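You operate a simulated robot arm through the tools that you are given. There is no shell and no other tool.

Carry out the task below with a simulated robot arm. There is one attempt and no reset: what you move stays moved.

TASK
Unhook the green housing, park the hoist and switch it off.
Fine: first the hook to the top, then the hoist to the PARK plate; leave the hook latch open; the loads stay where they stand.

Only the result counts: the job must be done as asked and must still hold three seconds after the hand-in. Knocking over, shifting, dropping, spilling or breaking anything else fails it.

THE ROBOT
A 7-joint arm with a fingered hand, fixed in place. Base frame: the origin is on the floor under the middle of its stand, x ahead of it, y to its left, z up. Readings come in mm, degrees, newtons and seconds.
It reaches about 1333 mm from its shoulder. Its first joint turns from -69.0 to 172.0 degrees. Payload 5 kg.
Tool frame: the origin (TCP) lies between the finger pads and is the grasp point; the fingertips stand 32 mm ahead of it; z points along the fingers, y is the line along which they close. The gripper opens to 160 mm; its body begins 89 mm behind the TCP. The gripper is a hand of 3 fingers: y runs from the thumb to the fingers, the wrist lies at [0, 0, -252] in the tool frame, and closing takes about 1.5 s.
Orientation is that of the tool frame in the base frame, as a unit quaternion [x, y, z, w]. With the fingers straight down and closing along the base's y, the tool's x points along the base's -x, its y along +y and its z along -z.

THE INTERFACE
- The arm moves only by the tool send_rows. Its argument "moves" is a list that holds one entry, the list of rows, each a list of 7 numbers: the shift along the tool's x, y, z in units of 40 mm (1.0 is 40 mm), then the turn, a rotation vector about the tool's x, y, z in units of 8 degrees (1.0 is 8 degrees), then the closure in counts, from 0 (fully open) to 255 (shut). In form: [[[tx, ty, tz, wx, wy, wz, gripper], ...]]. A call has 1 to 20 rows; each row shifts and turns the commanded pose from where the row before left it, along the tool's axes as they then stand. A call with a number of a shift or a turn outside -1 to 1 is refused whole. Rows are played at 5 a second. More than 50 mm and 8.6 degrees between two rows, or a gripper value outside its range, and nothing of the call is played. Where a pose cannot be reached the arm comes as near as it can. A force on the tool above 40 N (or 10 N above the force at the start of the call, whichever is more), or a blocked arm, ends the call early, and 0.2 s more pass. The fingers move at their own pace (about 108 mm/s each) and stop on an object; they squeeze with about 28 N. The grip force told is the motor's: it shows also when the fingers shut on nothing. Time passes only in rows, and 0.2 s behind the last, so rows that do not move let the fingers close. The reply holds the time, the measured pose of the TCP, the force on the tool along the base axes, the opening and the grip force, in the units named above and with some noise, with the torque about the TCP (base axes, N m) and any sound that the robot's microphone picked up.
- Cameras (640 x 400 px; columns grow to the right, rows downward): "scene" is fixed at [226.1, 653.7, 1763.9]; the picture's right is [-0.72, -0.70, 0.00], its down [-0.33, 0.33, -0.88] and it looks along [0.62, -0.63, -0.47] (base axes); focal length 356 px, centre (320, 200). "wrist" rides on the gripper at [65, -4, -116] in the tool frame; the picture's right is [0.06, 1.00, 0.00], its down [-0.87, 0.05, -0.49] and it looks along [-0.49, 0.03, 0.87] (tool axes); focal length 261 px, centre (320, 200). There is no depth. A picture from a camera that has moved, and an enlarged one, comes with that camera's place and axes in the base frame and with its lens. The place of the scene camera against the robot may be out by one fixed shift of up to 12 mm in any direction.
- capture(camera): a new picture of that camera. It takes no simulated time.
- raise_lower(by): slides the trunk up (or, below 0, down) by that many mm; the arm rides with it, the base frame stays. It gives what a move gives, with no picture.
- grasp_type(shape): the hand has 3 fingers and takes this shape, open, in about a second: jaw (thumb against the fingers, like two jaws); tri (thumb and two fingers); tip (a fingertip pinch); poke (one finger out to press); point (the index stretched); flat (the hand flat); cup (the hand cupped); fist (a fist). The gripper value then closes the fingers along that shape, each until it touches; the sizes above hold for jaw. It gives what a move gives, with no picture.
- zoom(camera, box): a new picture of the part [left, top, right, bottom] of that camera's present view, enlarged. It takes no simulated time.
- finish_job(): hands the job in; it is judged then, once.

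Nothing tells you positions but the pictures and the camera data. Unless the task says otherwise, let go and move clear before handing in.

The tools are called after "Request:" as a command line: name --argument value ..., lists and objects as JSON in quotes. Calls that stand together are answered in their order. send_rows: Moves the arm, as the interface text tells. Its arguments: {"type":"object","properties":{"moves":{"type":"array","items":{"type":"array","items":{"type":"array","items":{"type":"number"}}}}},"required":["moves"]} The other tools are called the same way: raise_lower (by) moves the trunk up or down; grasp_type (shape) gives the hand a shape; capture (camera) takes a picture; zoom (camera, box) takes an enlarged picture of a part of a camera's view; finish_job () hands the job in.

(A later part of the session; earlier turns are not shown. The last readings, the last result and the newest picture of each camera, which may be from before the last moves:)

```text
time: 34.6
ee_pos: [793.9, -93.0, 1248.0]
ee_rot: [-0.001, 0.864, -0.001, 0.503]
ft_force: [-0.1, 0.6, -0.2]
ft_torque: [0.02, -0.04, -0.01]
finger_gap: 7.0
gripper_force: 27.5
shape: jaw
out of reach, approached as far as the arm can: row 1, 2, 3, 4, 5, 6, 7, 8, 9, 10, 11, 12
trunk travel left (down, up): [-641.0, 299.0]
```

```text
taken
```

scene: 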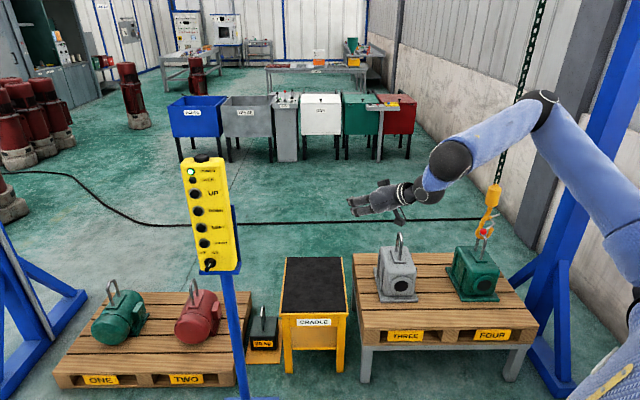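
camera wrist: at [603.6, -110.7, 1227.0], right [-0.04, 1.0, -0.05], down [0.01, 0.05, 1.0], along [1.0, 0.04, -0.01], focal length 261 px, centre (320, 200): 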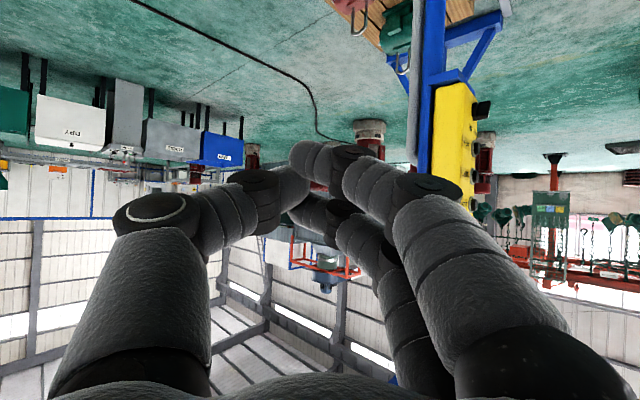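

The arm can't carry this orientation further in +y (joint limit). I'll check the pose, then tilt the hand back to fingers-down before travelling.

Request:
send_rows --moves '[[[0, 0, 0, 0, 0.5, 0, 255], [0, 0, 0, 0, 0.5, 0, 255]]]'

Request:
capture --camera "scene"

```text
time: 35.2
ee_pos: [793.7, -92.1, 1247.0]
ee_rot: [0.001, 0.897, -0.002, 0.441]
ft_force: [0.8, -0.7, 0.2]
ft_torque: [0.02, 0.0, 0.03]
finger_gap: 6.9
gripper_force: 27.9
shape: jaw
trunk travel left (down, up): [-641.0, 299.0]
```

```text
taken
```

scene: 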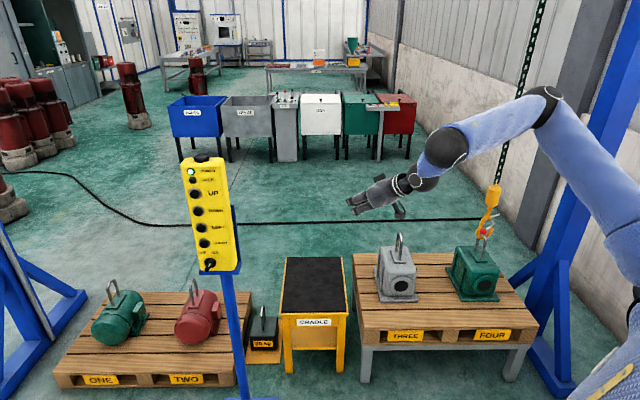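

Request:
send_rows --moves '[[[0, 0, 0, 0, 1, 0, 255], [0, 0, 0, 0, 1, 0, 255], [0, 0, 0, 0, 1, 0, 255], [0, 0, 0, 0, 1, 0, 255], [0, 0, 0, 0, 1, 0, 255], [0, 0, 0, 0, 1, 0, 255], [0, 0, 0, 0, 0.55, 0, 255], [0, 0.95, 0, 0, 0, 0, 255], [0, 0.95, 0, 0, 0, 0, 255], [0, 0.95, 0, 0, 0, 0, 255], [0, 0.95, 0, 0, 0, 0, 255]]]'

Request:
capture --camera "scene"

Request:
capture --camera "wrist"

```text
time: 37.6
ee_pos: [678.3, -126.7, 1180.7]
ee_rot: [0.002, 1.0, 0.005, 0.003]
ft_force: [-0.4, 0.3, 0.0]
ft_torque: [0.02, -0.02, 0.03]
finger_gap: 6.8
gripper_force: 27.5
shape: jaw
out of reach, approached as far as the arm can: row 2, 3, 4, 5, 6, 7, 8, 9, 10, 11
trunk travel left (down, up): [-641.0, 299.0]
```

```text
taken
```

scene: 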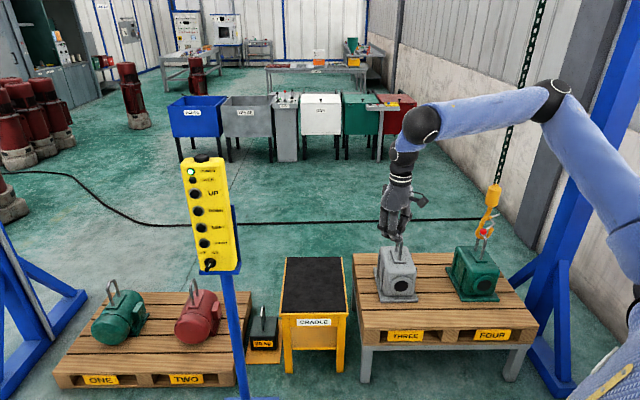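

```text
taken
camera wrist: at [611.1, -130.8, 1296.3], right [-0.06, 1.0, 0.01], down [0.87, 0.05, 0.49], along [0.49, 0.04, -0.87], focal length 261 px, centre (320, 200)
```

wrist: 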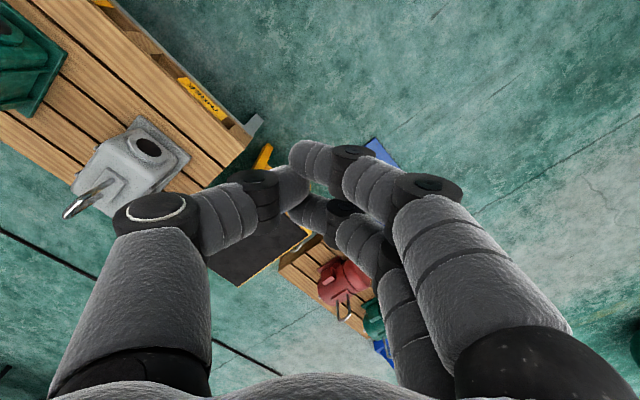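

The arm seems folded against a limit. I'll extend outward (+x) and up a bit first, then try +y at larger radius.

Request:
send_rows --moves '[[[-0.9, 0, -0.4, 0, 0, 0, 255], [-0.9, 0, -0.4, 0, 0, 0, 255], [-0.9, 0, -0.4, 0, 0, 0, 255], [-0.9, 0, -0.4, 0, 0, 0, 255], [-0.9, 0, -0.4, 0, 0, 0, 255]]]'

Request:
capture --camera "scene"

```text
time: 38.8
ee_pos: [775.9, -220.1, 1213.0]
ee_rot: [0.001, 1.0, 0.004, 0.004]
ft_force: [0.1, -1.0, 0.3]
ft_torque: [0.02, 0.03, 0.0]
finger_gap: 6.9
gripper_force: 28.0
shape: jaw
out of reach, approached as far as the arm can: row 1, 2, 3, 4, 5
trunk travel left (down, up): [-641.0, 299.0]
```

```text
taken
```

scene: 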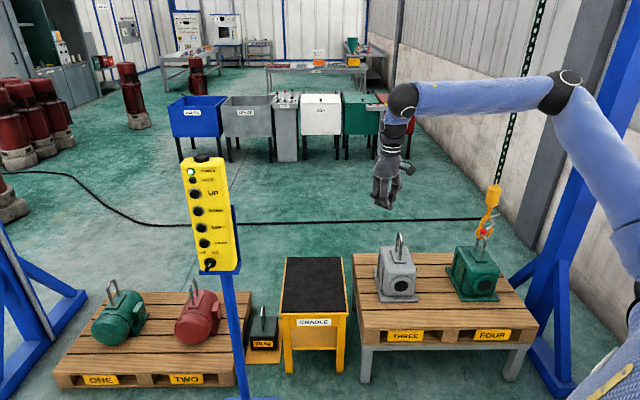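

Request:
send_rows --moves '[[[0, 0, -1, 0, 0, 0, 255], [0, 0, -1, 0, 0, 0, 255], [0, 0, -1, 0, 0, 0, 255], [0, 0, -1, 0, 0, 0, 255]]]'

Request:
capture --camera "scene"

```text
time: 39.8
ee_pos: [714.2, -259.8, 1323.6]
ee_rot: [0.002, 1.0, 0.004, 0.004]
ft_force: [0.1, -1.0, 0.4]
ft_torque: [-0.01, -0.04, 0.02]
finger_gap: 6.8
gripper_force: 27.6
shape: jaw
out of reach, approached as far as the arm can: row 1, 2, 3, 4
trunk travel left (down, up): [-641.0, 299.0]
```

```text
taken
```

scene: 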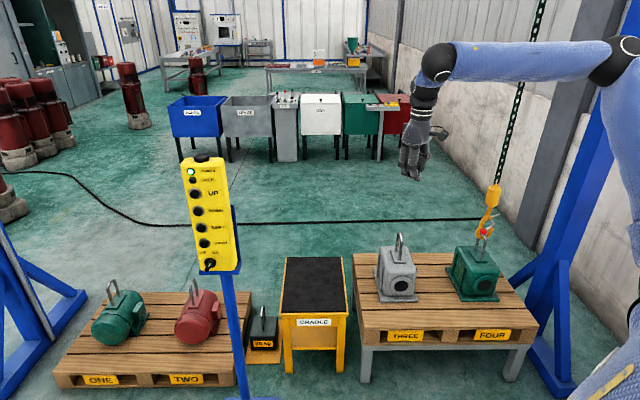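

Request:
send_rows --moves '[[[0.8, 0, -0.55, 0, 0, 0, 255], [0.8, 0, -0.55, 0, 0, 0, 255], [0.8, 0, -0.55, 0, 0, 0, 255], [0.8, 0, -0.55, 0, 0, 0, 255]]]'

Request:
capture --camera "scene"

```text
time: 40.8
ee_pos: [586.2, -258.3, 1411.0]
ee_rot: [0.002, 1.0, 0.001, 0.002]
ft_force: [0.2, -0.1, -0.8]
ft_torque: [0.0, -0.01, 0.0]
finger_gap: 6.9
gripper_force: 28.0
shape: jaw
trunk travel left (down, up): [-641.0, 299.0]
```

```text
taken
```

scene: 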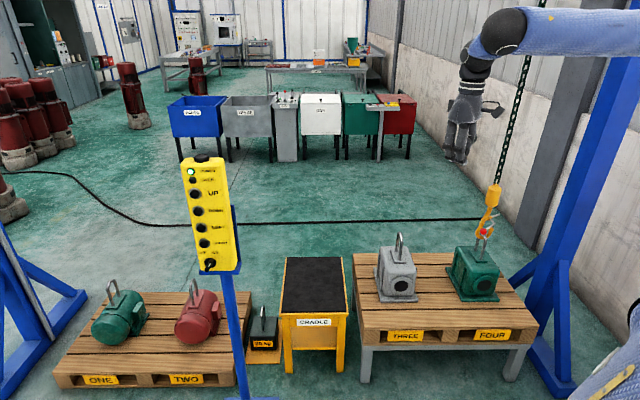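

Back at the start pose with no limits. From here I'll test moving +y.

Request:
send_rows --moves '[[[0, 1, 0, 0, 0, 0, 255], [0, 1, 0, 0, 0, 0, 255], [0, 1, 0, 0, 0, 0, 255], [0, 1, 0, 0, 0, 0, 255], [0, 1, 0, 0, 0, 0, 255]]]'

Request:
capture --camera "scene"

```text
time: 42.0
ee_pos: [541.2, -116.8, 1352.6]
ee_rot: [0.002, 1.0, 0.005, 0.002]
ft_force: [0.3, -0.3, -0.8]
ft_torque: [-0.01, -0.01, 0.0]
finger_gap: 6.9
gripper_force: 28.4
shape: jaw
out of reach, approached as far as the arm can: row 1, 2, 3, 4, 5
trunk travel left (down, up): [-641.0, 299.0]
```

```text
taken
```

scene: 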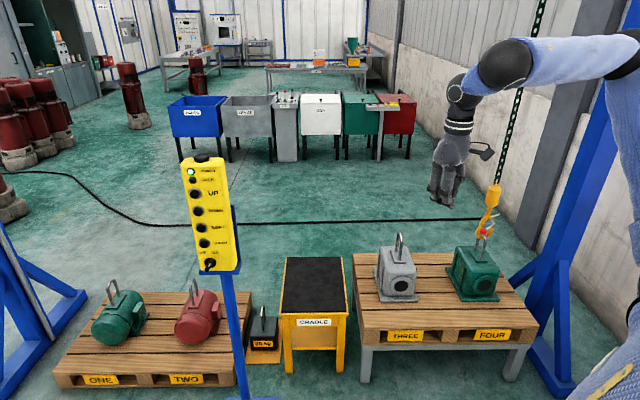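

Even the start pose blocks +y at this hand yaw, so a wrist joint is at its limit. I'll yaw the hand positively about the vertical and then try +y.

Request:
send_rows --moves '[[[0, 0, 0, 0, 0, -1, 255], [0, 0, 0, 0, 0, -1, 255], [0, 0, 0, 0, 0, -1, 255], [0, 0, 0, 0, 0, -1, 255], [0, 0, 0, 0, 0, -1, 255], [0, 0, 0, 0, 0, -1, 255]]]'

Request:
capture --camera "scene"

```text
time: 43.4
ee_pos: [541.1, -121.3, 1351.0]
ee_rot: [-0.406, 0.914, -0.001, -0.001]
ft_force: [-0.2, -1.0, 0.3]
ft_torque: [-0.01, 0.0, -0.02]
finger_gap: 6.7
gripper_force: 28.1
shape: jaw
out of reach, approached as far as the arm can: row 1
trunk travel left (down, up): [-641.0, 299.0]
```

```text
taken
```

scene: 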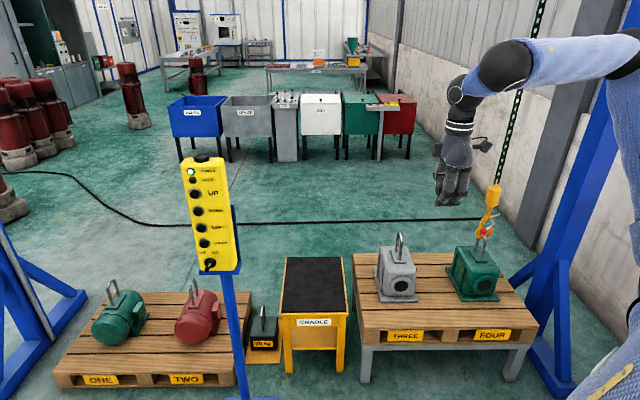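

Request:
send_rows --moves '[[[-0.742, 0.67, 0, 0, 0, 0, 255], [-0.742, 0.67, 0, 0, 0, 0, 255], [-0.742, 0.67, 0, 0, 0, 0, 255], [-0.742, 0.67, 0, 0, 0, 0, 255], [-0.742, 0.67, 0, 0, 0, 0, 255]]]'

Request:
capture --camera "scene"

```text
time: 44.6
ee_pos: [515.8, -96.9, 1327.9]
ee_rot: [-0.405, 0.914, 0.001, -0.001]
ft_force: [-0.4, 1.6, -0.8]
ft_torque: [-0.02, -0.01, 0.01]
finger_gap: 6.7
gripper_force: 28.2
shape: jaw
out of reach, approached as far as the arm can: row 1, 2, 3, 4, 5
trunk travel left (down, up): [-641.0, 299.0]
```

```text
taken
```

scene: 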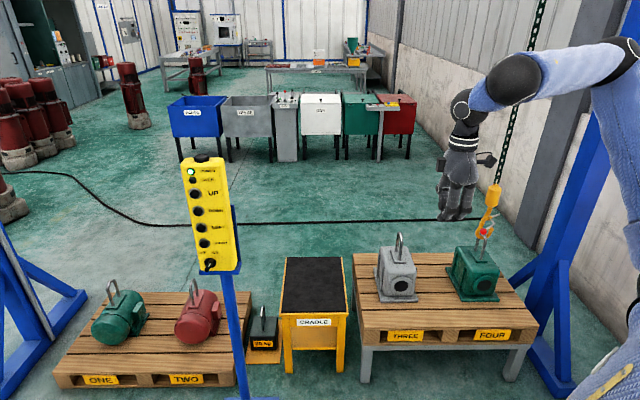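

Position, not yaw, is the limit; the elbow is riding high and out to the right. I'll go back, lower the arm so the elbow drops, then try travelling +y at a lower height.

Request:
send_rows --moves '[[[0, 0, 0, 0, 0, 1, 255], [0, 0, 0, 0, 0, 1, 255], [0, 0, 0, 0, 0, 1, 255], [0, 0, 0, 0, 0, 1, 255], [0, 0, 0, 0, 0, 1, 255], [0, 0, 0, 0, 0, 1, 255], [-0.5, -0.9, -0.4, 0, 0, 0, 255], [-0.5, -0.9, -0.4, 0, 0, 0, 255], [-0.5, -0.9, -0.4, 0, 0, 0, 255], [-0.5, -0.9, -0.4, 0, 0, 0, 255], [0, -0.9, 0, 0, 0, 0, 255], [0, -0.9, 0, 0, 0, 0, 255]]]'

Request:
send_rows --moves '[[[0, 0, 1, 0, 0, 0, 255], [0, 0, 1, 0, 0, 0, 255], [0, 0, 1, 0, 0, 0, 255], [0, 0, 1, 0, 0, 0, 255], [0, 0, 1, 0, 0, 0, 255], [0, 0, 1, 0, 0, 0, 255], [0, 0, 1, 0, 0, 0, 255]]]'

Request:
capture --camera "scene"

```text
time: 47.2
ee_pos: [591.2, -310.9, 1390.2]
ee_rot: [0.001, 1.0, -0.002, -0.001]
ft_force: [0.5, -1.1, -0.4]
ft_torque: [0.02, 0.0, 0.0]
finger_gap: 7.0
gripper_force: 28.1
shape: jaw
trunk travel left (down, up): [-641.0, 299.0]
```

```text
time: 48.8
ee_pos: [591.0, -312.7, 1109.2]
ee_rot: [0.002, 1.0, -0.002, -0.001]
ft_force: [0.8, 0.3, -0.6]
ft_torque: [-0.01, 0.06, 0.03]
finger_gap: 7.0
gripper_force: 27.7
shape: jaw
trunk travel left (down, up): [-641.0, 299.0]
```

```text
taken
```

scene: 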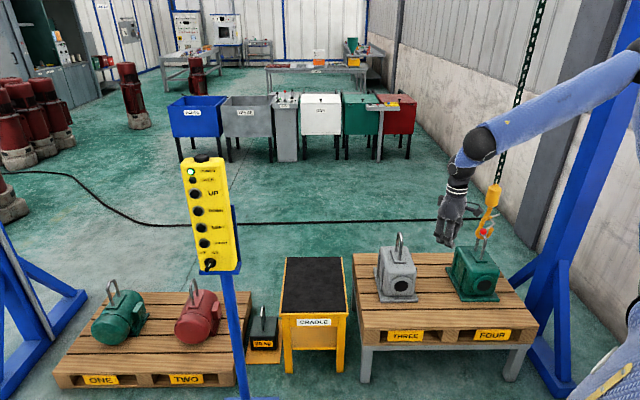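

Request:
send_rows --moves '[[[0, 1, 0, 0, 0, 0, 255], [0, 1, 0, 0, 0, 0, 255], [0, 1, 0, 0, 0, 0, 255], [0, 1, 0, 0, 0, 0, 255], [0, 1, 0, 0, 0, 0, 255], [0, 1, 0, 0, 0, 0, 255], [0, 1, 0, 0, 0, 0, 255]]]'

Request:
capture --camera "scene"

```text
time: 50.4
ee_pos: [586.6, -87.1, 1109.7]
ee_rot: [0.002, 1.0, 0.0, -0.001]
ft_force: [-0.1, -0.6, 0.1]
ft_torque: [0.02, -0.03, 0.02]
finger_gap: 6.8
gripper_force: 27.8
shape: jaw
out of reach, approached as far as the arm can: row 6, 7
trunk travel left (down, up): [-641.0, 299.0]
```

```text
taken
```

scene: 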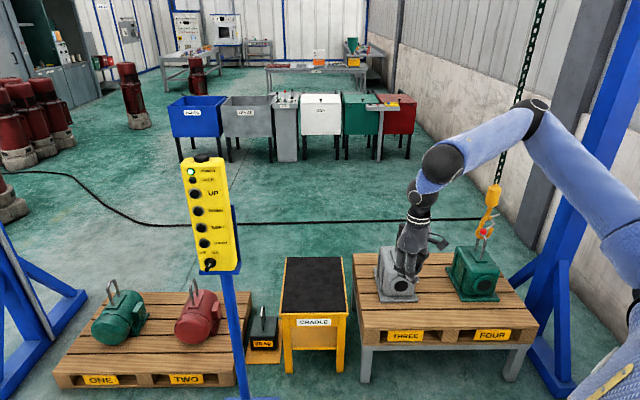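

The raised upper arm is at its limit. I'll back off, then raise the trunk so the shoulder sits higher and the elbow can come down.

Request:
send_rows --moves '[[[0, -1, 0, 0, 0, 0, 255], [0, -1, 0, 0, 0, 0, 255], [0, -1, 0, 0, 0, 0, 255]]]'

Request:
raise_lower --by 290

Request:
capture --camera "scene"

```text
time: 51.2
ee_pos: [586.5, -208.4, 1108.5]
ee_rot: [0.002, 1.0, -0.002, -0.001]
ft_force: [0.0, -1.9, 0.1]
ft_torque: [0.06, -0.05, -0.03]
finger_gap: 6.7
gripper_force: 28.3
shape: jaw
trunk travel left (down, up): [-641.0, 299.0]
```

```text
time: 54.1
ee_pos: [586.8, -207.1, 1399.0]
ee_rot: [0.002, 1.0, -0.002, -0.001]
ft_force: [0.5, -0.2, 0.6]
ft_torque: [0.01, -0.01, 0.04]
finger_gap: 6.9
gripper_force: 28.3
shape: jaw
trunk travel left (down, up): [-931.0, 9.0]
```

```text
taken
```

scene: 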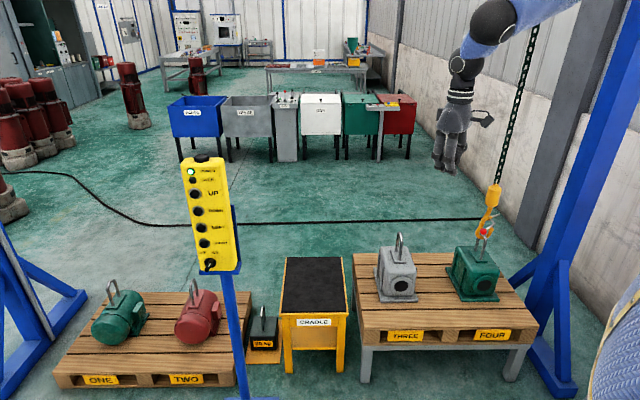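

Request:
send_rows --moves '[[[0, 0, 1, 0, 0, 0, 255], [0, 0, 1, 0, 0, 0, 255], [0, 0, 1, 0, 0, 0, 255], [0, 0, 1, 0, 0, 0, 255], [0, 0, 1, 0, 0, 0, 255], [0, 0, 1, 0, 0, 0, 255], [0, 0, 1, 0, 0, 0, 255], [0, 1, 0, 0, 0, 0, 255], [0, 1, 0, 0, 0, 0, 255], [0, 1, 0, 0, 0, 0, 255], [0, 1, 0, 0, 0, 0, 255], [0, 1, 0, 0, 0, 0, 255]]]'

Request:
capture --camera "scene"

```text
time: 56.7
ee_pos: [573.6, -138.1, 1178.9]
ee_rot: [0.002, 1.0, 0.0, -0.002]
ft_force: [0.5, 0.5, 0.9]
ft_torque: [0.0, 0.01, 0.04]
finger_gap: 6.5
gripper_force: 27.5
shape: jaw
out of reach, approached as far as the arm can: row 8, 9, 10, 11, 12
trunk travel left (down, up): [-931.0, 9.0]
```

```text
taken
```

scene: 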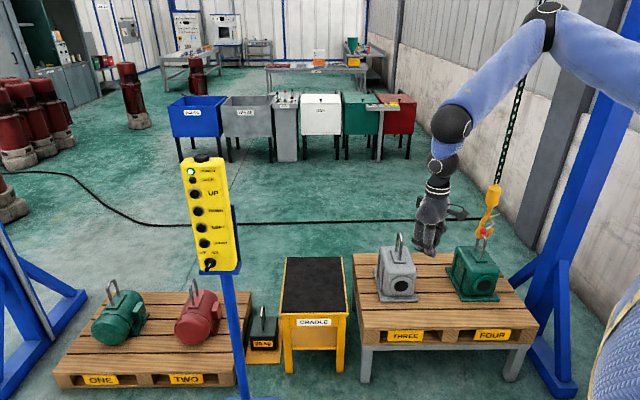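

Progress check: I want to understand the arm's posture, so I'll look at the robot body in the scene corner.

Request:
zoom --camera "scene" --box '[440, 0, 640, 400]'

Request:
capture --camera "wrist"

```text
1.00 times, centred on (540, 200) of scene (not enlarged: the box is as wide or as high as the picture)
camera zoom: at [226.1, 653.7, 1763.9], right [-0.72, -0.7, 0.0], down [-0.33, 0.33, -0.88], along [0.62, -0.63, -0.47], focal length 356 px, centre (100, 200)
```

zoom: 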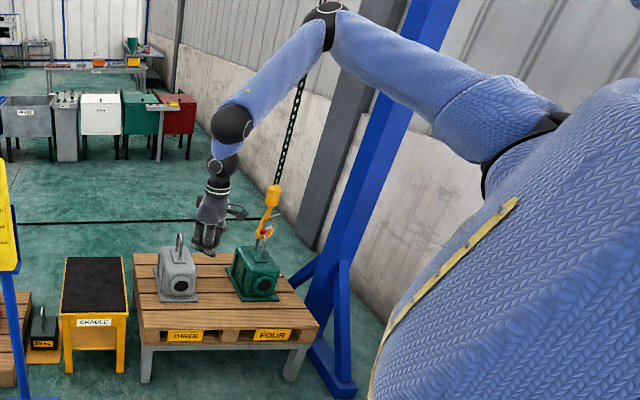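

```text
taken
camera wrist: at [507.1, -141.1, 1294.3], right [-0.06, 1.0, 0.0], down [0.87, 0.05, 0.49], along [0.49, 0.03, -0.87], focal length 261 px, centre (320, 200)
```

wrist: 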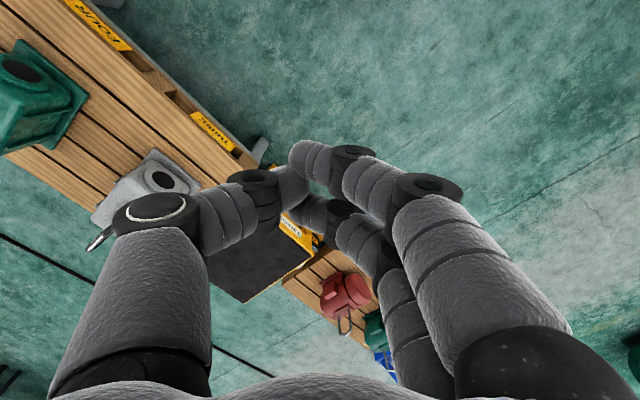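

The zoom can pan beyond the normal frame. I'll use it to view the robot body, and to look up at the gantry beam for the PARK plate.

Request:
zoom --camera "scene" --box '[620, 0, 640, 400]'

Request:
zoom --camera "scene" --box '[0, 0, 640, 20]'

Request:
zoom --camera "scene" --box '[0, 0, 10, 400]'

```text
1.00 times, centred on (630, 200) of scene (not enlarged: the box is as wide or as high as the picture)
camera zoom: at [226.1, 653.7, 1763.9], right [-0.72, -0.7, 0.0], down [-0.33, 0.33, -0.88], along [0.62, -0.63, -0.47], focal length 356 px, centre (10, 200)
```

zoom: 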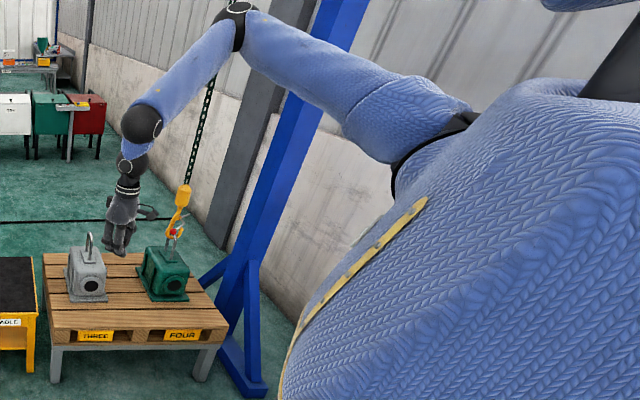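

```text
1.00 times, centred on (320, 10) of scene (not enlarged: the box is as wide or as high as the picture)
camera zoom: at [226.1, 653.7, 1763.9], right [-0.72, -0.7, 0.0], down [-0.33, 0.33, -0.88], along [0.62, -0.63, -0.47], focal length 356 px, centre (320, 390)
```

zoom: 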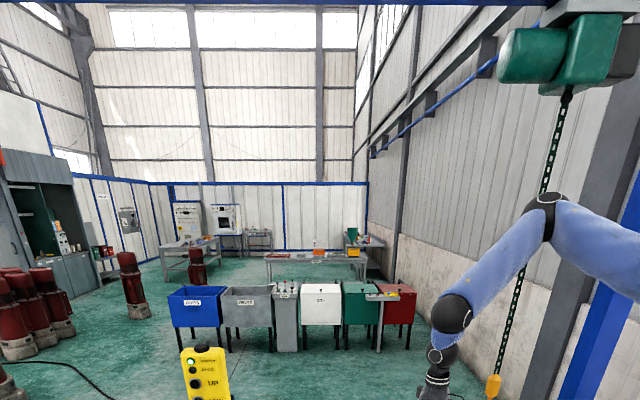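

```text
1.00 times, centred on (5, 200) of scene (not enlarged: the box is as wide or as high as the picture)
camera zoom: at [226.1, 653.7, 1763.9], right [-0.72, -0.7, 0.0], down [-0.33, 0.33, -0.88], along [0.62, -0.63, -0.47], focal length 356 px, centre (635, 200)
```

zoom: 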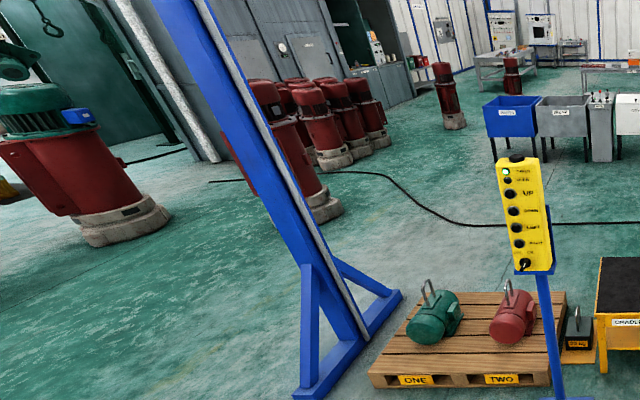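

The robot is a humanoid; this is its right arm, and the hoist hangs from a blue beam at the top. I'll lower the hand well below the raised shoulder so the elbow drops, and test the reach there.

Request:
send_rows --moves '[[[0, -1, 0, 0, 0, 0, 255], [0, -1, 0, 0, 0, 0, 255], [0, -1, 0, 0, 0, 0, 255], [0, -1, 0, 0, 0, 0, 255], [0, 0, 1, 0, 0, 0, 255], [0, 0, 1, 0, 0, 0, 255], [0, 0, 1, 0, 0, 0, 255], [0, 0, 1, 0, 0, 0, 255], [0, 0, 1, 0, 0, 0, 255], [0, 0, 1, 0, 0, 0, 255], [0, 0, 1, 0, 0, 0, 255], [0, 0, 1, 0, 0, 0, 255]]]'

Request:
zoom --camera "scene" --box '[620, 0, 640, 400]'

```text
time: 59.3
ee_pos: [557.9, -351.3, 969.0]
ee_rot: [0.002, 1.0, -0.001, 0.0]
ft_force: [-0.4, -0.4, 0.0]
ft_torque: [0.04, -0.01, -0.01]
finger_gap: 6.9
gripper_force: 28.0
shape: jaw
out of reach, approached as far as the arm can: row 9, 10, 11, 12
trunk travel left (down, up): [-931.0, 9.0]
```

```text
1.00 times, centred on (630, 200) of scene (not enlarged: the box is as wide or as high as the picture)
camera zoom: at [226.1, 653.7, 1763.9], right [-0.72, -0.7, 0.0], down [-0.33, 0.33, -0.88], along [0.62, -0.63, -0.47], focal length 356 px, centre (10, 200)
```

zoom: 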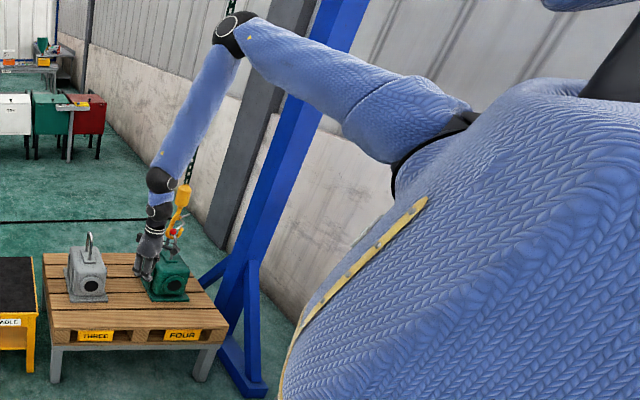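

Request:
send_rows --moves '[[[0.3, -0.9, 0, 0, 0, 0, 255], [0.3, -0.9, 0, 0, 0, 0, 255], [0.3, -0.9, 0, 0, 0, 0, 255], [0.3, -0.9, 0, 0, 0, 0, 255], [0.3, -0.9, 0, 0, 0, 0, 255], [0, 0, 1, 0, 0, 0, 255], [0, 0, 1, 0, 0, 0, 255], [0, 0, 1, 0, 0, 0, 255], [0, 0, 1, 0, 0, 0, 255]]]'

Request:
zoom --camera "scene" --box '[620, 0, 640, 400]'

```text
time: 61.3
ee_pos: [499.0, -539.0, 905.0]
ee_rot: [0.001, 1.0, -0.002, -0.001]
ft_force: [0.6, -1.2, 0.0]
ft_torque: [0.03, 0.02, -0.02]
finger_gap: 6.6
gripper_force: 27.5
shape: jaw
out of reach, approached as far as the arm can: row 7, 8, 9
trunk travel left (down, up): [-931.0, 9.0]
```

```text
1.00 times, centred on (630, 200) of scene (not enlarged: the box is as wide or as high as the picture)
camera zoom: at [226.1, 653.7, 1763.9], right [-0.72, -0.7, 0.0], down [-0.33, 0.33, -0.88], along [0.62, -0.63, -0.47], focal length 356 px, centre (10, 200)
```

zoom: 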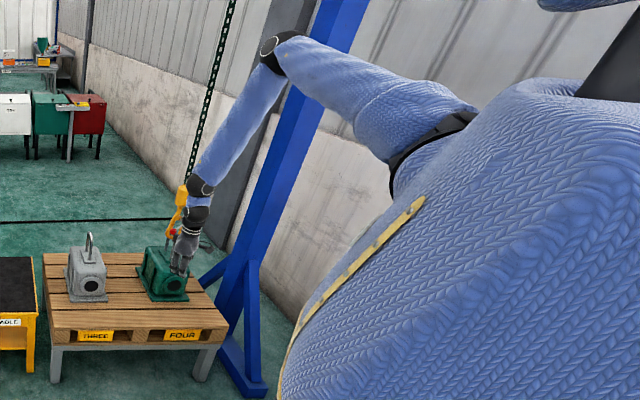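

I now read the limits as: elbow flex (wrist must stay ≥ ~560 mm from the shoulder near (110, -380)) and wrist bend. So I'll work with the arm extended: up and forward first, then pitch the hand about the wrist.

Request:
send_rows --moves '[[[-0.78, 0.12, -0.9, 0, 0, 0, 255], [-0.78, 0.12, -0.9, 0, 0, 0, 255], [-0.78, 0.12, -0.9, 0, 0, 0, 255], [-0.78, 0.12, -0.9, 0, 0, 0, 255], [-0.78, 0.12, -0.9, 0, 0, 0, 255], [-0.78, 0.12, -0.9, 0, 0, 0, 255], [-0.78, 0.12, -0.9, 0, 0, 0, 255], [-0.78, 0.12, -0.9, 0, 0, 0, 255]]]'

Request:
zoom --camera "scene" --box '[620, 0, 640, 400]'

```text
time: 63.1
ee_pos: [748.7, -500.0, 1195.3]
ee_rot: [0.001, 1.0, -0.003, -0.001]
ft_force: [-0.8, 0.0, 0.6]
ft_torque: [-0.03, 0.01, -0.03]
finger_gap: 6.9
gripper_force: 27.8
shape: jaw
trunk travel left (down, up): [-931.0, 9.0]
```

```text
1.00 times, centred on (630, 200) of scene (not enlarged: the box is as wide or as high as the picture)
camera zoom: at [226.1, 653.7, 1763.9], right [-0.72, -0.7, 0.0], down [-0.33, 0.33, -0.88], along [0.62, -0.63, -0.47], focal length 356 px, centre (10, 200)
```

zoom: 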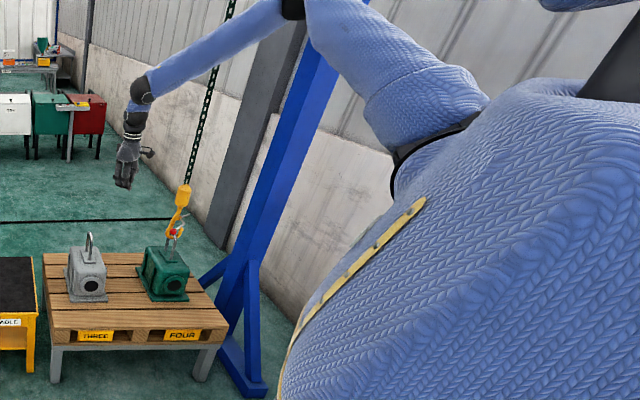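

Reachable. Now I pitch the hand forward about the wrist, then sweep in +y.

Request:
send_rows --moves '[[[-0.877, 0, -0.061, 0, -1, 0, 255], [-0.877, 0, -0.061, 0, -1, 0, 255], [-0.877, 0, -0.061, 0, -1, 0, 255], [-0.877, 0, -0.061, 0, -1, 0, 255], [-0.877, 0, -0.061, 0, -1, 0, 255], [-0.877, 0, -0.061, 0, -1, 0, 255], [-0.877, 0, -0.061, 0, -1, 0, 255], [0, 1, 0, 0, 0, 0, 255], [0, 1, 0, 0, 0, 0, 255], [0, 1, 0, 0, 0, 0, 255], [0, 1, 0, 0, 0, 0, 255], [0, 1, 0, 0, 0, 0, 255], [0, 1, 0, 0, 0, 0, 255], [0, 1, 0, 0, 0, 0, 255], [0, 1, 0, 0, 0, 0, 255]]]'

Request:
capture --camera "scene"

```text
time: 66.3
ee_pos: [961.2, -181.1, 1301.3]
ee_rot: [0.002, 0.883, -0.003, 0.468]
ft_force: [-0.1, -0.5, -0.1]
ft_torque: [0.03, 0.0, 0.0]
finger_gap: 6.7
gripper_force: 28.4
shape: jaw
trunk travel left (down, up): [-931.0, 9.0]
```

```text
taken
```

scene: 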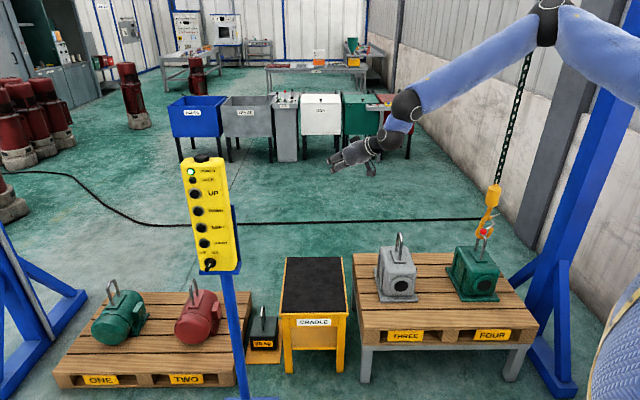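

Request:
send_rows --moves '[[[0, 1, 0, 0, 0, 0, 255], [0, 1, 0, 0, 0, 0, 255], [0, 1, 0, 0, 0, 0, 255], [0, 1, 0, 0, 0, 0, 255], [0, 1, 0, 0, 0, 0, 255], [0, 1, 0, 0, 0, 0, 255], [0, 1, 0, 0, 0, 0, 255], [0, 1, 0, 0, 0, 0, 255], [0, 1, 0, 0, 0, 0, 255], [0, 1, 0, 0, 0, 0, 255], [0, 1, 0, 0, 0, 0, 255]]]'

Request:
capture --camera "scene"

Request:
capture --camera "wrist"

```text
time: 68.7
ee_pos: [895.6, -112.4, 1378.0]
ee_rot: [-0.001, 0.883, 0.0, 0.468]
ft_force: [0.1, -0.3, -0.8]
ft_torque: [0.0, -0.03, -0.01]
finger_gap: 6.9
gripper_force: 27.5
shape: jaw
out of reach, approached as far as the arm can: row 1, 2, 3, 4, 5, 6, 7, 8, 9, 10, 11
trunk travel left (down, up): [-931.0, 9.0]
```

```text
taken
```

scene: 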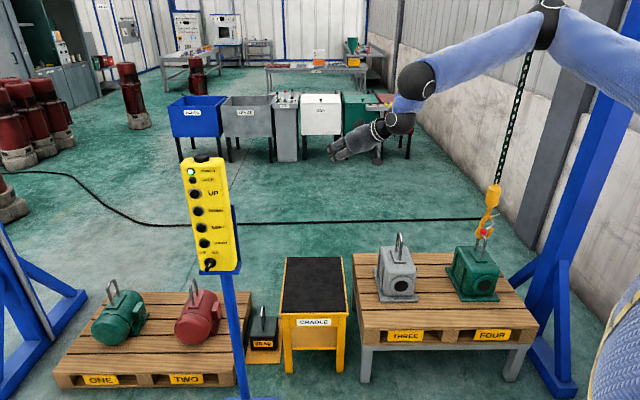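

```text
taken
camera wrist: at [762.6, -115.5, 1388.3], right [-0.04, 1.0, -0.05], down [0.08, 0.06, 1.0], along [1.0, 0.03, -0.08], focal length 261 px, centre (320, 200)
```

wrist: 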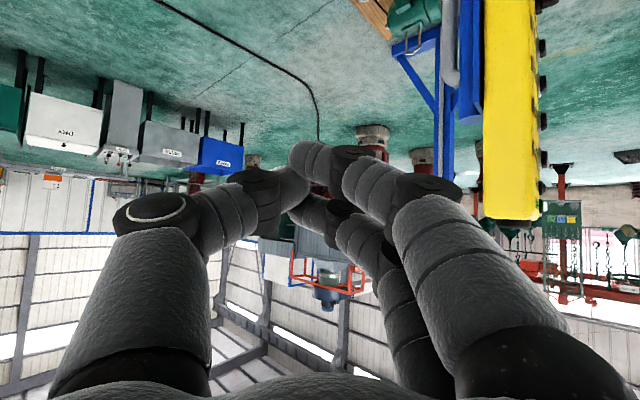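

Still a limit near here. I'll probe it: go to y≈-380 and extend forward to see how far the arm straightens.

Request:
send_rows --moves '[[[0, -1, 0, 0, 0, 0, 255], [0, -1, 0, 0, 0, 0, 255], [0, -1, 0, 0, 0, 0, 255], [0, -1, 0, 0, 0, 0, 255], [0, -1, 0, 0, 0, 0, 255], [0, -1, 0, 0, 0, 0, 255], [0, -0.8, 0, 0, 0, 0, 255], [-0.56, 0, 0.826, 0, 0, 0, 255], [-0.56, 0, 0.826, 0, 0, 0, 255], [-0.56, 0, 0.826, 0, 0, 0, 255], [-0.56, 0, 0.826, 0, 0, 0, 255], [-0.56, 0, 0.826, 0, 0, 0, 255], [-0.56, 0, 0.826, 0, 0, 0, 255]]]'

Request:
zoom --camera "scene" --box '[620, 0, 640, 400]'

```text
time: 71.5
ee_pos: [1135.2, -385.7, 1374.6]
ee_rot: [0.0, 0.884, -0.003, 0.468]
ft_force: [0.5, -0.1, -0.2]
ft_torque: [0.01, 0.02, -0.06]
finger_gap: 6.8
gripper_force: 28.4
shape: jaw
trunk travel left (down, up): [-931.0, 9.0]
```

```text
1.00 times, centred on (630, 200) of scene (not enlarged: the box is as wide or as high as the picture)
camera zoom: at [226.1, 653.7, 1763.9], right [-0.72, -0.7, 0.0], down [-0.33, 0.33, -0.88], along [0.62, -0.63, -0.47], focal length 356 px, centre (10, 200)
```

zoom: 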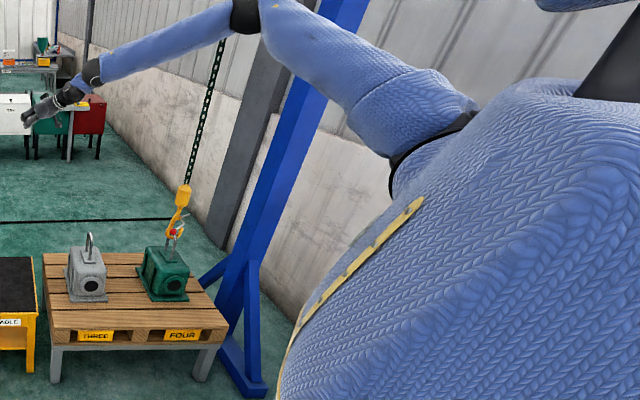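

Request:
send_rows --moves '[[[0, 1, 0, 0, 0, 0, 255], [0, 1, 0, 0, 0, 0, 255], [0, 1, 0, 0, 0, 0, 255], [0, 1, 0, 0, 0, 0, 255], [0, 1, 0, 0, 0, 0, 255], [0, 1, 0, 0, 0, 0, 255], [0, 1, 0, 0, 0, 0, 255], [0, 1, 0, 0, 0, 0, 255]]]'

Request:
zoom --camera "scene" --box '[620, 0, 640, 400]'

```text
time: 73.3
ee_pos: [1041.1, -163.7, 1416.4]
ee_rot: [0.0, 0.883, -0.001, 0.47]
ft_force: [0.6, 0.4, -0.3]
ft_torque: [-0.03, 0.0, 0.02]
finger_gap: 6.7
gripper_force: 28.0
shape: jaw
out of reach, approached as far as the arm can: row 3, 4, 5, 6, 7, 8
trunk travel left (down, up): [-931.0, 9.0]
```

```text
1.00 times, centred on (630, 200) of scene (not enlarged: the box is as wide or as high as the picture)
camera zoom: at [226.1, 653.7, 1763.9], right [-0.72, -0.7, 0.0], down [-0.33, 0.33, -0.88], along [0.62, -0.63, -0.47], focal length 356 px, centre (10, 200)
```

zoom: 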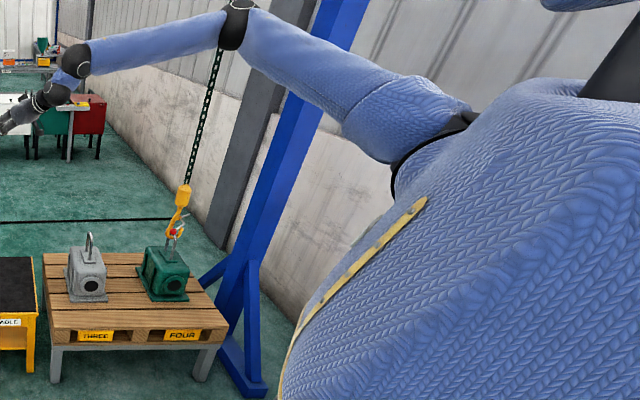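

The upper arm stops at the same place each time. The hand's roll may be what pins it, so I'll retreat and try rolling the hand thumb-up (about tool z), which is free for pressing buttons.

Request:
send_rows --moves '[[[0, -1, 0, 0, 0, 0, 255], [0, -1, 0, 0, 0, 0, 255], [0, -1, 0, 0, 0, 0, 255], [0, -1, 0, 0, 0, 0, 255], [0, 0, 0, 0, 0, -1, 255], [0, 0, 0, 0, 0, -1, 255], [0, 0, 0, 0, 0, -1, 255], [0, 0, 0, 0, 0, -1, 255], [0, 0, 0, 0, 0, -1, 255], [0, 0, 0, 0, 0, -1, 255], [0, 0, 0, 0, 0, -1, 255], [0, 0, 0, 0, 0, -1, 255], [0, 0, 0, 0, 0, -1, 255], [0, 0, 0, 0, 0, -1, 255], [0, 0, 0, 0, 0, -1, 255]]]'

Request:
zoom --camera "scene" --box '[620, 0, 640, 400]'

```text
time: 76.5
ee_pos: [1042.8, -326.2, 1414.8]
ee_rot: [-0.615, 0.634, -0.328, 0.335]
ft_force: [-0.5, 0.0, 1.0]
ft_torque: [-0.03, 0.01, -0.02]
finger_gap: 7.0
gripper_force: 27.9
shape: jaw
trunk travel left (down, up): [-931.0, 9.0]
```

```text
1.00 times, centred on (630, 200) of scene (not enlarged: the box is as wide or as high as the picture)
camera zoom: at [226.1, 653.7, 1763.9], right [-0.72, -0.7, 0.0], down [-0.33, 0.33, -0.88], along [0.62, -0.63, -0.47], focal length 356 px, centre (10, 200)
```

zoom: 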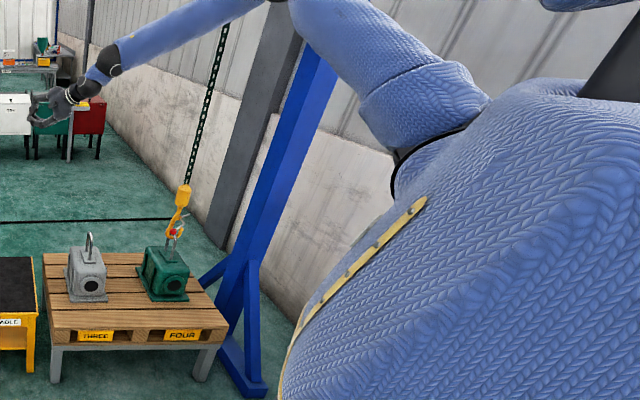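

Request:
send_rows --moves '[[[-1, 0, 0, 0, 0, 0, 255], [-1, 0, 0, 0, 0, 0, 255], [-1, 0, 0, 0, 0, 0, 255], [-1, 0, 0, 0, 0, 0, 255], [-1, 0, 0, 0, 0, 0, 255], [-1, 0, 0, 0, 0, 0, 255], [-1, 0, 0, 0, 0, 0, 255], [-1, 0, 0, 0, 0, 0, 255]]]'

Request:
zoom --camera "scene" --box '[620, 0, 640, 400]'

```text
time: 78.3
ee_pos: [996.1, -132.6, 1440.6]
ee_rot: [-0.614, 0.634, -0.327, 0.337]
ft_force: [-0.6, -0.2, 0.7]
ft_torque: [0.01, -0.06, 0.01]
finger_gap: 6.8
gripper_force: 27.9
shape: jaw
out of reach, approached as far as the arm can: row 5, 6, 7, 8
trunk travel left (down, up): [-931.0, 9.0]
```

```text
1.00 times, centred on (630, 200) of scene (not enlarged: the box is as wide or as high as the picture)
camera zoom: at [226.1, 653.7, 1763.9], right [-0.72, -0.7, 0.0], down [-0.33, 0.33, -0.88], along [0.62, -0.63, -0.47], focal length 356 px, centre (10, 200)
```

zoom: 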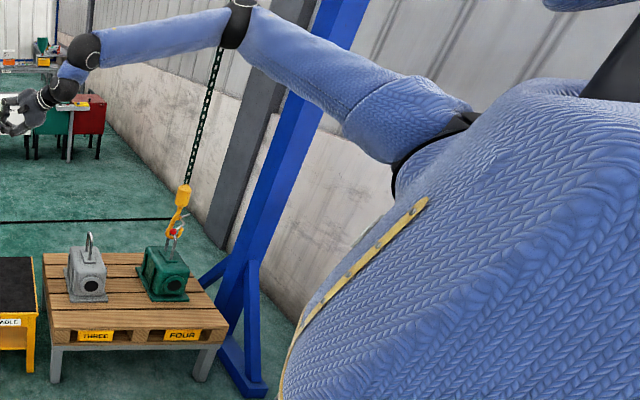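

The elbow stops at one "low-right" corner each time: its shoulder joint can swing over the top but not underneath. So the hand should be high relative to the shoulder – I'll lower the trunk in stages while raising the hand.

Request:
send_rows --moves '[[[1, 0, 0, 0, 0, 0, 255], [1, 0, 0, 0, 0, 0, 255], [1, 0, 0, 0, 0, 0, 255], [1, 0, 0, 0, 0, 0, 255], [0, -0.83, -0.56, 0, 0, 0, 255], [0, -0.83, -0.56, 0, 0, 0, 255], [0, -0.83, -0.56, 0, 0, 0, 255]]]'

Request:
raise_lower --by -380

Request:
capture --camera "scene"

```text
time: 79.9
ee_pos: [991.9, -294.6, 1555.3]
ee_rot: [-0.613, 0.636, -0.327, 0.336]
ft_force: [-0.4, -0.7, -0.6]
ft_torque: [0.0, 0.0, -0.01]
finger_gap: 6.9
gripper_force: 28.0
shape: jaw
trunk travel left (down, up): [-931.0, 9.0]
```

```text
time: 83.6
ee_pos: [993.3, -291.5, 1174.1]
ee_rot: [-0.613, 0.636, -0.328, 0.336]
ft_force: [0.6, -1.0, -1.1]
ft_torque: [0.01, -0.01, 0.0]
finger_gap: 6.8
gripper_force: 28.1
shape: jaw
trunk travel left (down, up): [-551.0, 389.0]
```

```text
taken
```

scene: 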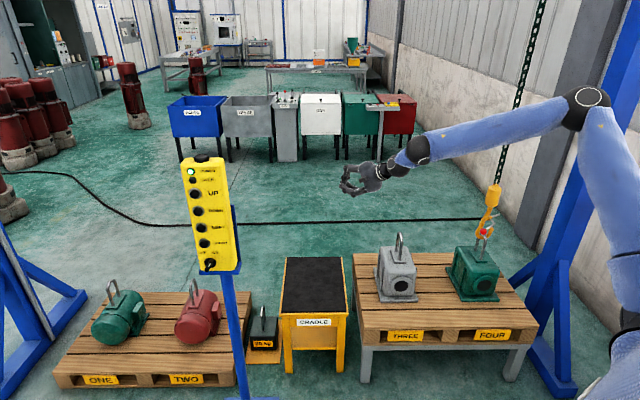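

Request:
send_rows --moves '[[[0, -0.83, -0.56, 0, 0, 0, 255], [0, -0.83, -0.56, 0, 0, 0, 255], [0, -0.83, -0.56, 0, 0, 0, 255], [0, -0.83, -0.56, 0, 0, 0, 255], [0, -0.83, -0.56, 0, 0, 0, 255], [0, -0.83, -0.56, 0, 0, 0, 255], [0, -0.83, -0.56, 0, 0, 0, 255]]]'

Request:
raise_lower --by -250

Request:
zoom --camera "scene" --box '[620, 0, 640, 400]'

```text
time: 85.2
ee_pos: [991.9, -299.1, 1452.9]
ee_rot: [-0.614, 0.636, -0.327, 0.334]
ft_force: [0.2, -0.3, -0.1]
ft_torque: [-0.01, -0.01, -0.01]
finger_gap: 6.8
gripper_force: 27.9
shape: jaw
trunk travel left (down, up): [-551.0, 389.0]
```

```text
time: 87.8
ee_pos: [993.6, -300.0, 1203.4]
ee_rot: [-0.613, 0.636, -0.327, 0.335]
ft_force: [0.2, 0.1, -0.9]
ft_torque: [-0.01, 0.0, 0.03]
finger_gap: 6.7
gripper_force: 28.2
shape: jaw
trunk travel left (down, up): [-301.0, 639.0]
```

```text
1.00 times, centred on (630, 200) of scene (not enlarged: the box is as wide or as high as the picture)
camera zoom: at [226.1, 653.7, 1763.9], right [-0.72, -0.7, 0.0], down [-0.33, 0.33, -0.88], along [0.62, -0.63, -0.47], focal length 356 px, centre (10, 200)
```

zoom: 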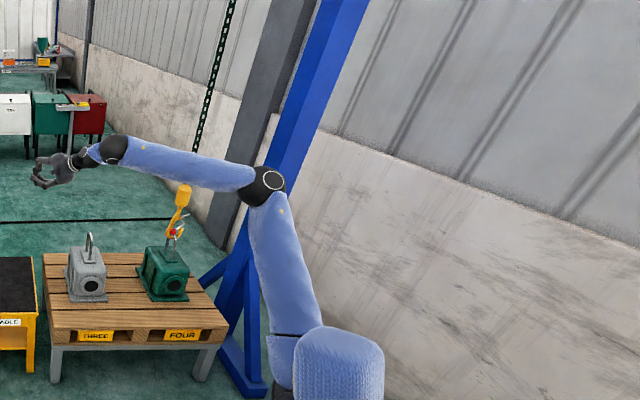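

The trunk is low now and the elbow points up. Testing +y again.

Request:
send_rows --moves '[[[-1, 0, 0, 0, 0, 0, 255], [-1, 0, 0, 0, 0, 0, 255], [-1, 0, 0, 0, 0, 0, 255], [-1, 0, 0, 0, 0, 0, 255], [-1, 0, 0, 0, 0, 0, 255], [-1, 0, 0, 0, 0, 0, 255], [-1, 0, 0, 0, 0, 0, 255]]]'

Request:
zoom --camera "scene" --box '[620, 0, 640, 400]'

```text
time: 89.4
ee_pos: [916.5, -152.5, 1161.7]
ee_rot: [-0.613, 0.635, -0.328, 0.337]
ft_force: [-1.1, 0.4, 0.2]
ft_torque: [-0.03, 0.01, -0.01]
finger_gap: 7.0
gripper_force: 27.5
shape: jaw
out of reach, approached as far as the arm can: row 2, 3, 4, 5, 6, 7
trunk travel left (down, up): [-301.0, 639.0]
```

```text
1.00 times, centred on (630, 200) of scene (not enlarged: the box is as wide or as high as the picture)
camera zoom: at [226.1, 653.7, 1763.9], right [-0.72, -0.7, 0.0], down [-0.33, 0.33, -0.88], along [0.62, -0.63, -0.47], focal length 356 px, centre (10, 200)
```

zoom: 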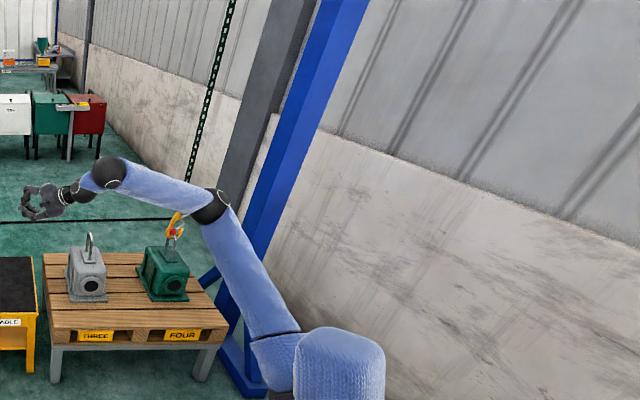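

Same corner again. As a decisive test, I'll raise the arm overhead: tilt the hand upward first, then lift high and swing over the top to the left.

Request:
send_rows --moves '[[[1, 0, 0, 0, 0, 0, 255], [1, 0, 0, 0, 0, 0, 255], [1, 0, 0, 0, 0, 0, 255], [0, -0.877, -0.061, 1, 0, 0, 255], [0, -0.877, -0.061, 1, 0, 0, 255], [0, -0.877, -0.061, 1, 0, 0, 255], [0, -0.877, -0.061, 1, 0, 0, 255], [0, -0.877, -0.061, 1, 0, 0, 255], [0, -0.877, -0.061, 1, 0, 0, 255], [0, -0.877, -0.061, 1, 0, 0, 255], [0, -0.877, -0.061, 1, 0, 0, 255]]]'

Request:
zoom --camera "scene" --box '[620, 0, 640, 400]'

```text
time: 91.8
ee_pos: [925.6, -276.8, 1424.9]
ee_rot: [0.342, -0.365, 0.615, -0.61]
ft_force: [0.3, -0.5, 0.2]
ft_torque: [0.01, 0.0, -0.02]
finger_gap: 6.9
gripper_force: 27.9
shape: jaw
trunk travel left (down, up): [-301.0, 639.0]
```

```text
1.00 times, centred on (630, 200) of scene (not enlarged: the box is as wide or as high as the picture)
camera zoom: at [226.1, 653.7, 1763.9], right [-0.72, -0.7, 0.0], down [-0.33, 0.33, -0.88], along [0.62, -0.63, -0.47], focal length 356 px, centre (10, 200)
```

zoom: 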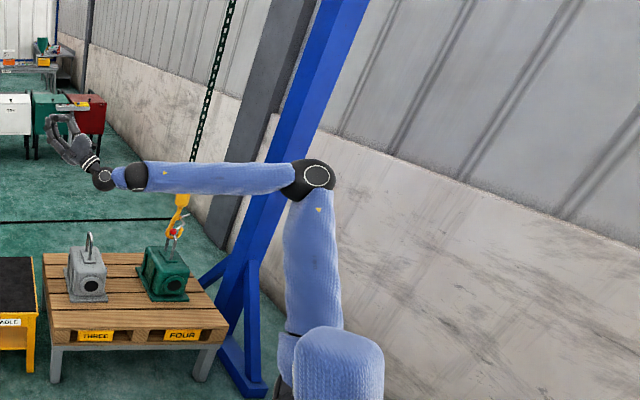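

Request:
send_rows --moves '[[[0, -0.866, 0.5, 0, 0, 0, 255], [0, -0.866, 0.5, 0, 0, 0, 255], [0, -0.866, 0.5, 0, 0, 0, 255], [0, -0.866, 0.5, 0, 0, 0, 255], [0, -0.866, 0.5, 0, 0, 0, 255], [0, -0.866, 0.5, 0, 0, 0, 255], [-1, 0, 0, 0, 0, 0, 255], [-1, 0, 0, 0, 0, 0, 255], [-1, 0, 0, 0, 0, 0, 255], [-1, 0, 0, 0, 0, 0, 255], [-1, 0, 0, 0, 0, 0, 255], [-1, 0, 0, 0, 0, 0, 255]]]'

Request:
zoom --camera "scene" --box '[620, 0, 640, 400]'

```text
time: 94.4
ee_pos: [928.3, -206.4, 1664.0]
ee_rot: [0.343, -0.365, 0.615, -0.609]
ft_force: [0.6, 0.2, -0.2]
ft_torque: [0.0, 0.01, -0.01]
finger_gap: 6.9
gripper_force: 27.9
shape: jaw
out of reach, approached as far as the arm can: row 8, 9, 10, 11, 12
trunk travel left (down, up): [-301.0, 639.0]
```

```text
1.00 times, centred on (630, 200) of scene (not enlarged: the box is as wide or as high as the picture)
camera zoom: at [226.1, 653.7, 1763.9], right [-0.72, -0.7, 0.0], down [-0.33, 0.33, -0.88], along [0.62, -0.63, -0.47], focal length 356 px, centre (10, 200)
```

zoom: 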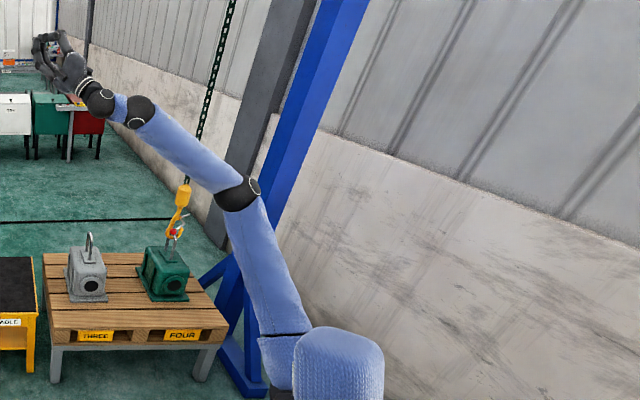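

Request:
send_rows --moves '[[[1, 0, 0, 0, 0, 0, 255], [1, 0, 0, 0, 0, 0, 255], [0, 0.964, 0.224, 0, 0, 0, 255], [0, 0.964, 0.224, 0, 0, 0, 255], [0, 0.964, 0.224, 0, 0, 0, 255], [0, 0.964, 0.224, 0, 0, 0, 255], [0, 0.964, 0.224, 0, 0, 0, 255], [0, 0.964, 0.224, 0, 0, 0, 255], [0, 0.964, 0.224, 0, 0, 0, 255], [0, 0.964, 0.224, 0, 0, 0, 255], [0, 0.964, 0.224, 0, 0, 0, 255], [0, 0.964, 0.224, 0, 0, 0, 255], [0, 0.964, 0.224, 0, 0, 0, 255], [0, 0.964, 0.224, 0, 0, 0, 255], [0, 0.964, 0.224, 0, 0, 0, 255]]]'

Request:
zoom --camera "scene" --box '[620, 0, 640, 400]'

```text
time: 97.6
ee_pos: [1211.3, -314.7, 1273.9]
ee_rot: [0.342, -0.366, 0.615, -0.609]
ft_force: [0.7, 0.6, -1.5]
ft_torque: [0.0, -0.04, 0.01]
finger_gap: 6.8
gripper_force: 27.7
shape: jaw
out of reach, approached as far as the arm can: row 12, 13, 14, 15
trunk travel left (down, up): [-301.0, 639.0]
```

```text
1.00 times, centred on (630, 200) of scene (not enlarged: the box is as wide or as high as the picture)
camera zoom: at [226.1, 653.7, 1763.9], right [-0.72, -0.7, 0.0], down [-0.33, 0.33, -0.88], along [0.62, -0.63, -0.47], focal length 356 px, centre (10, 200)
```

zoom: 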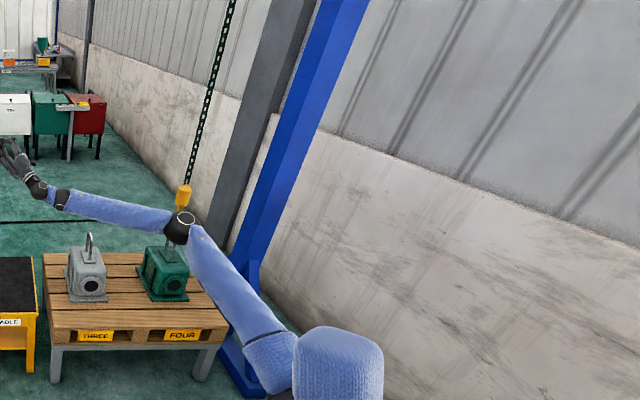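

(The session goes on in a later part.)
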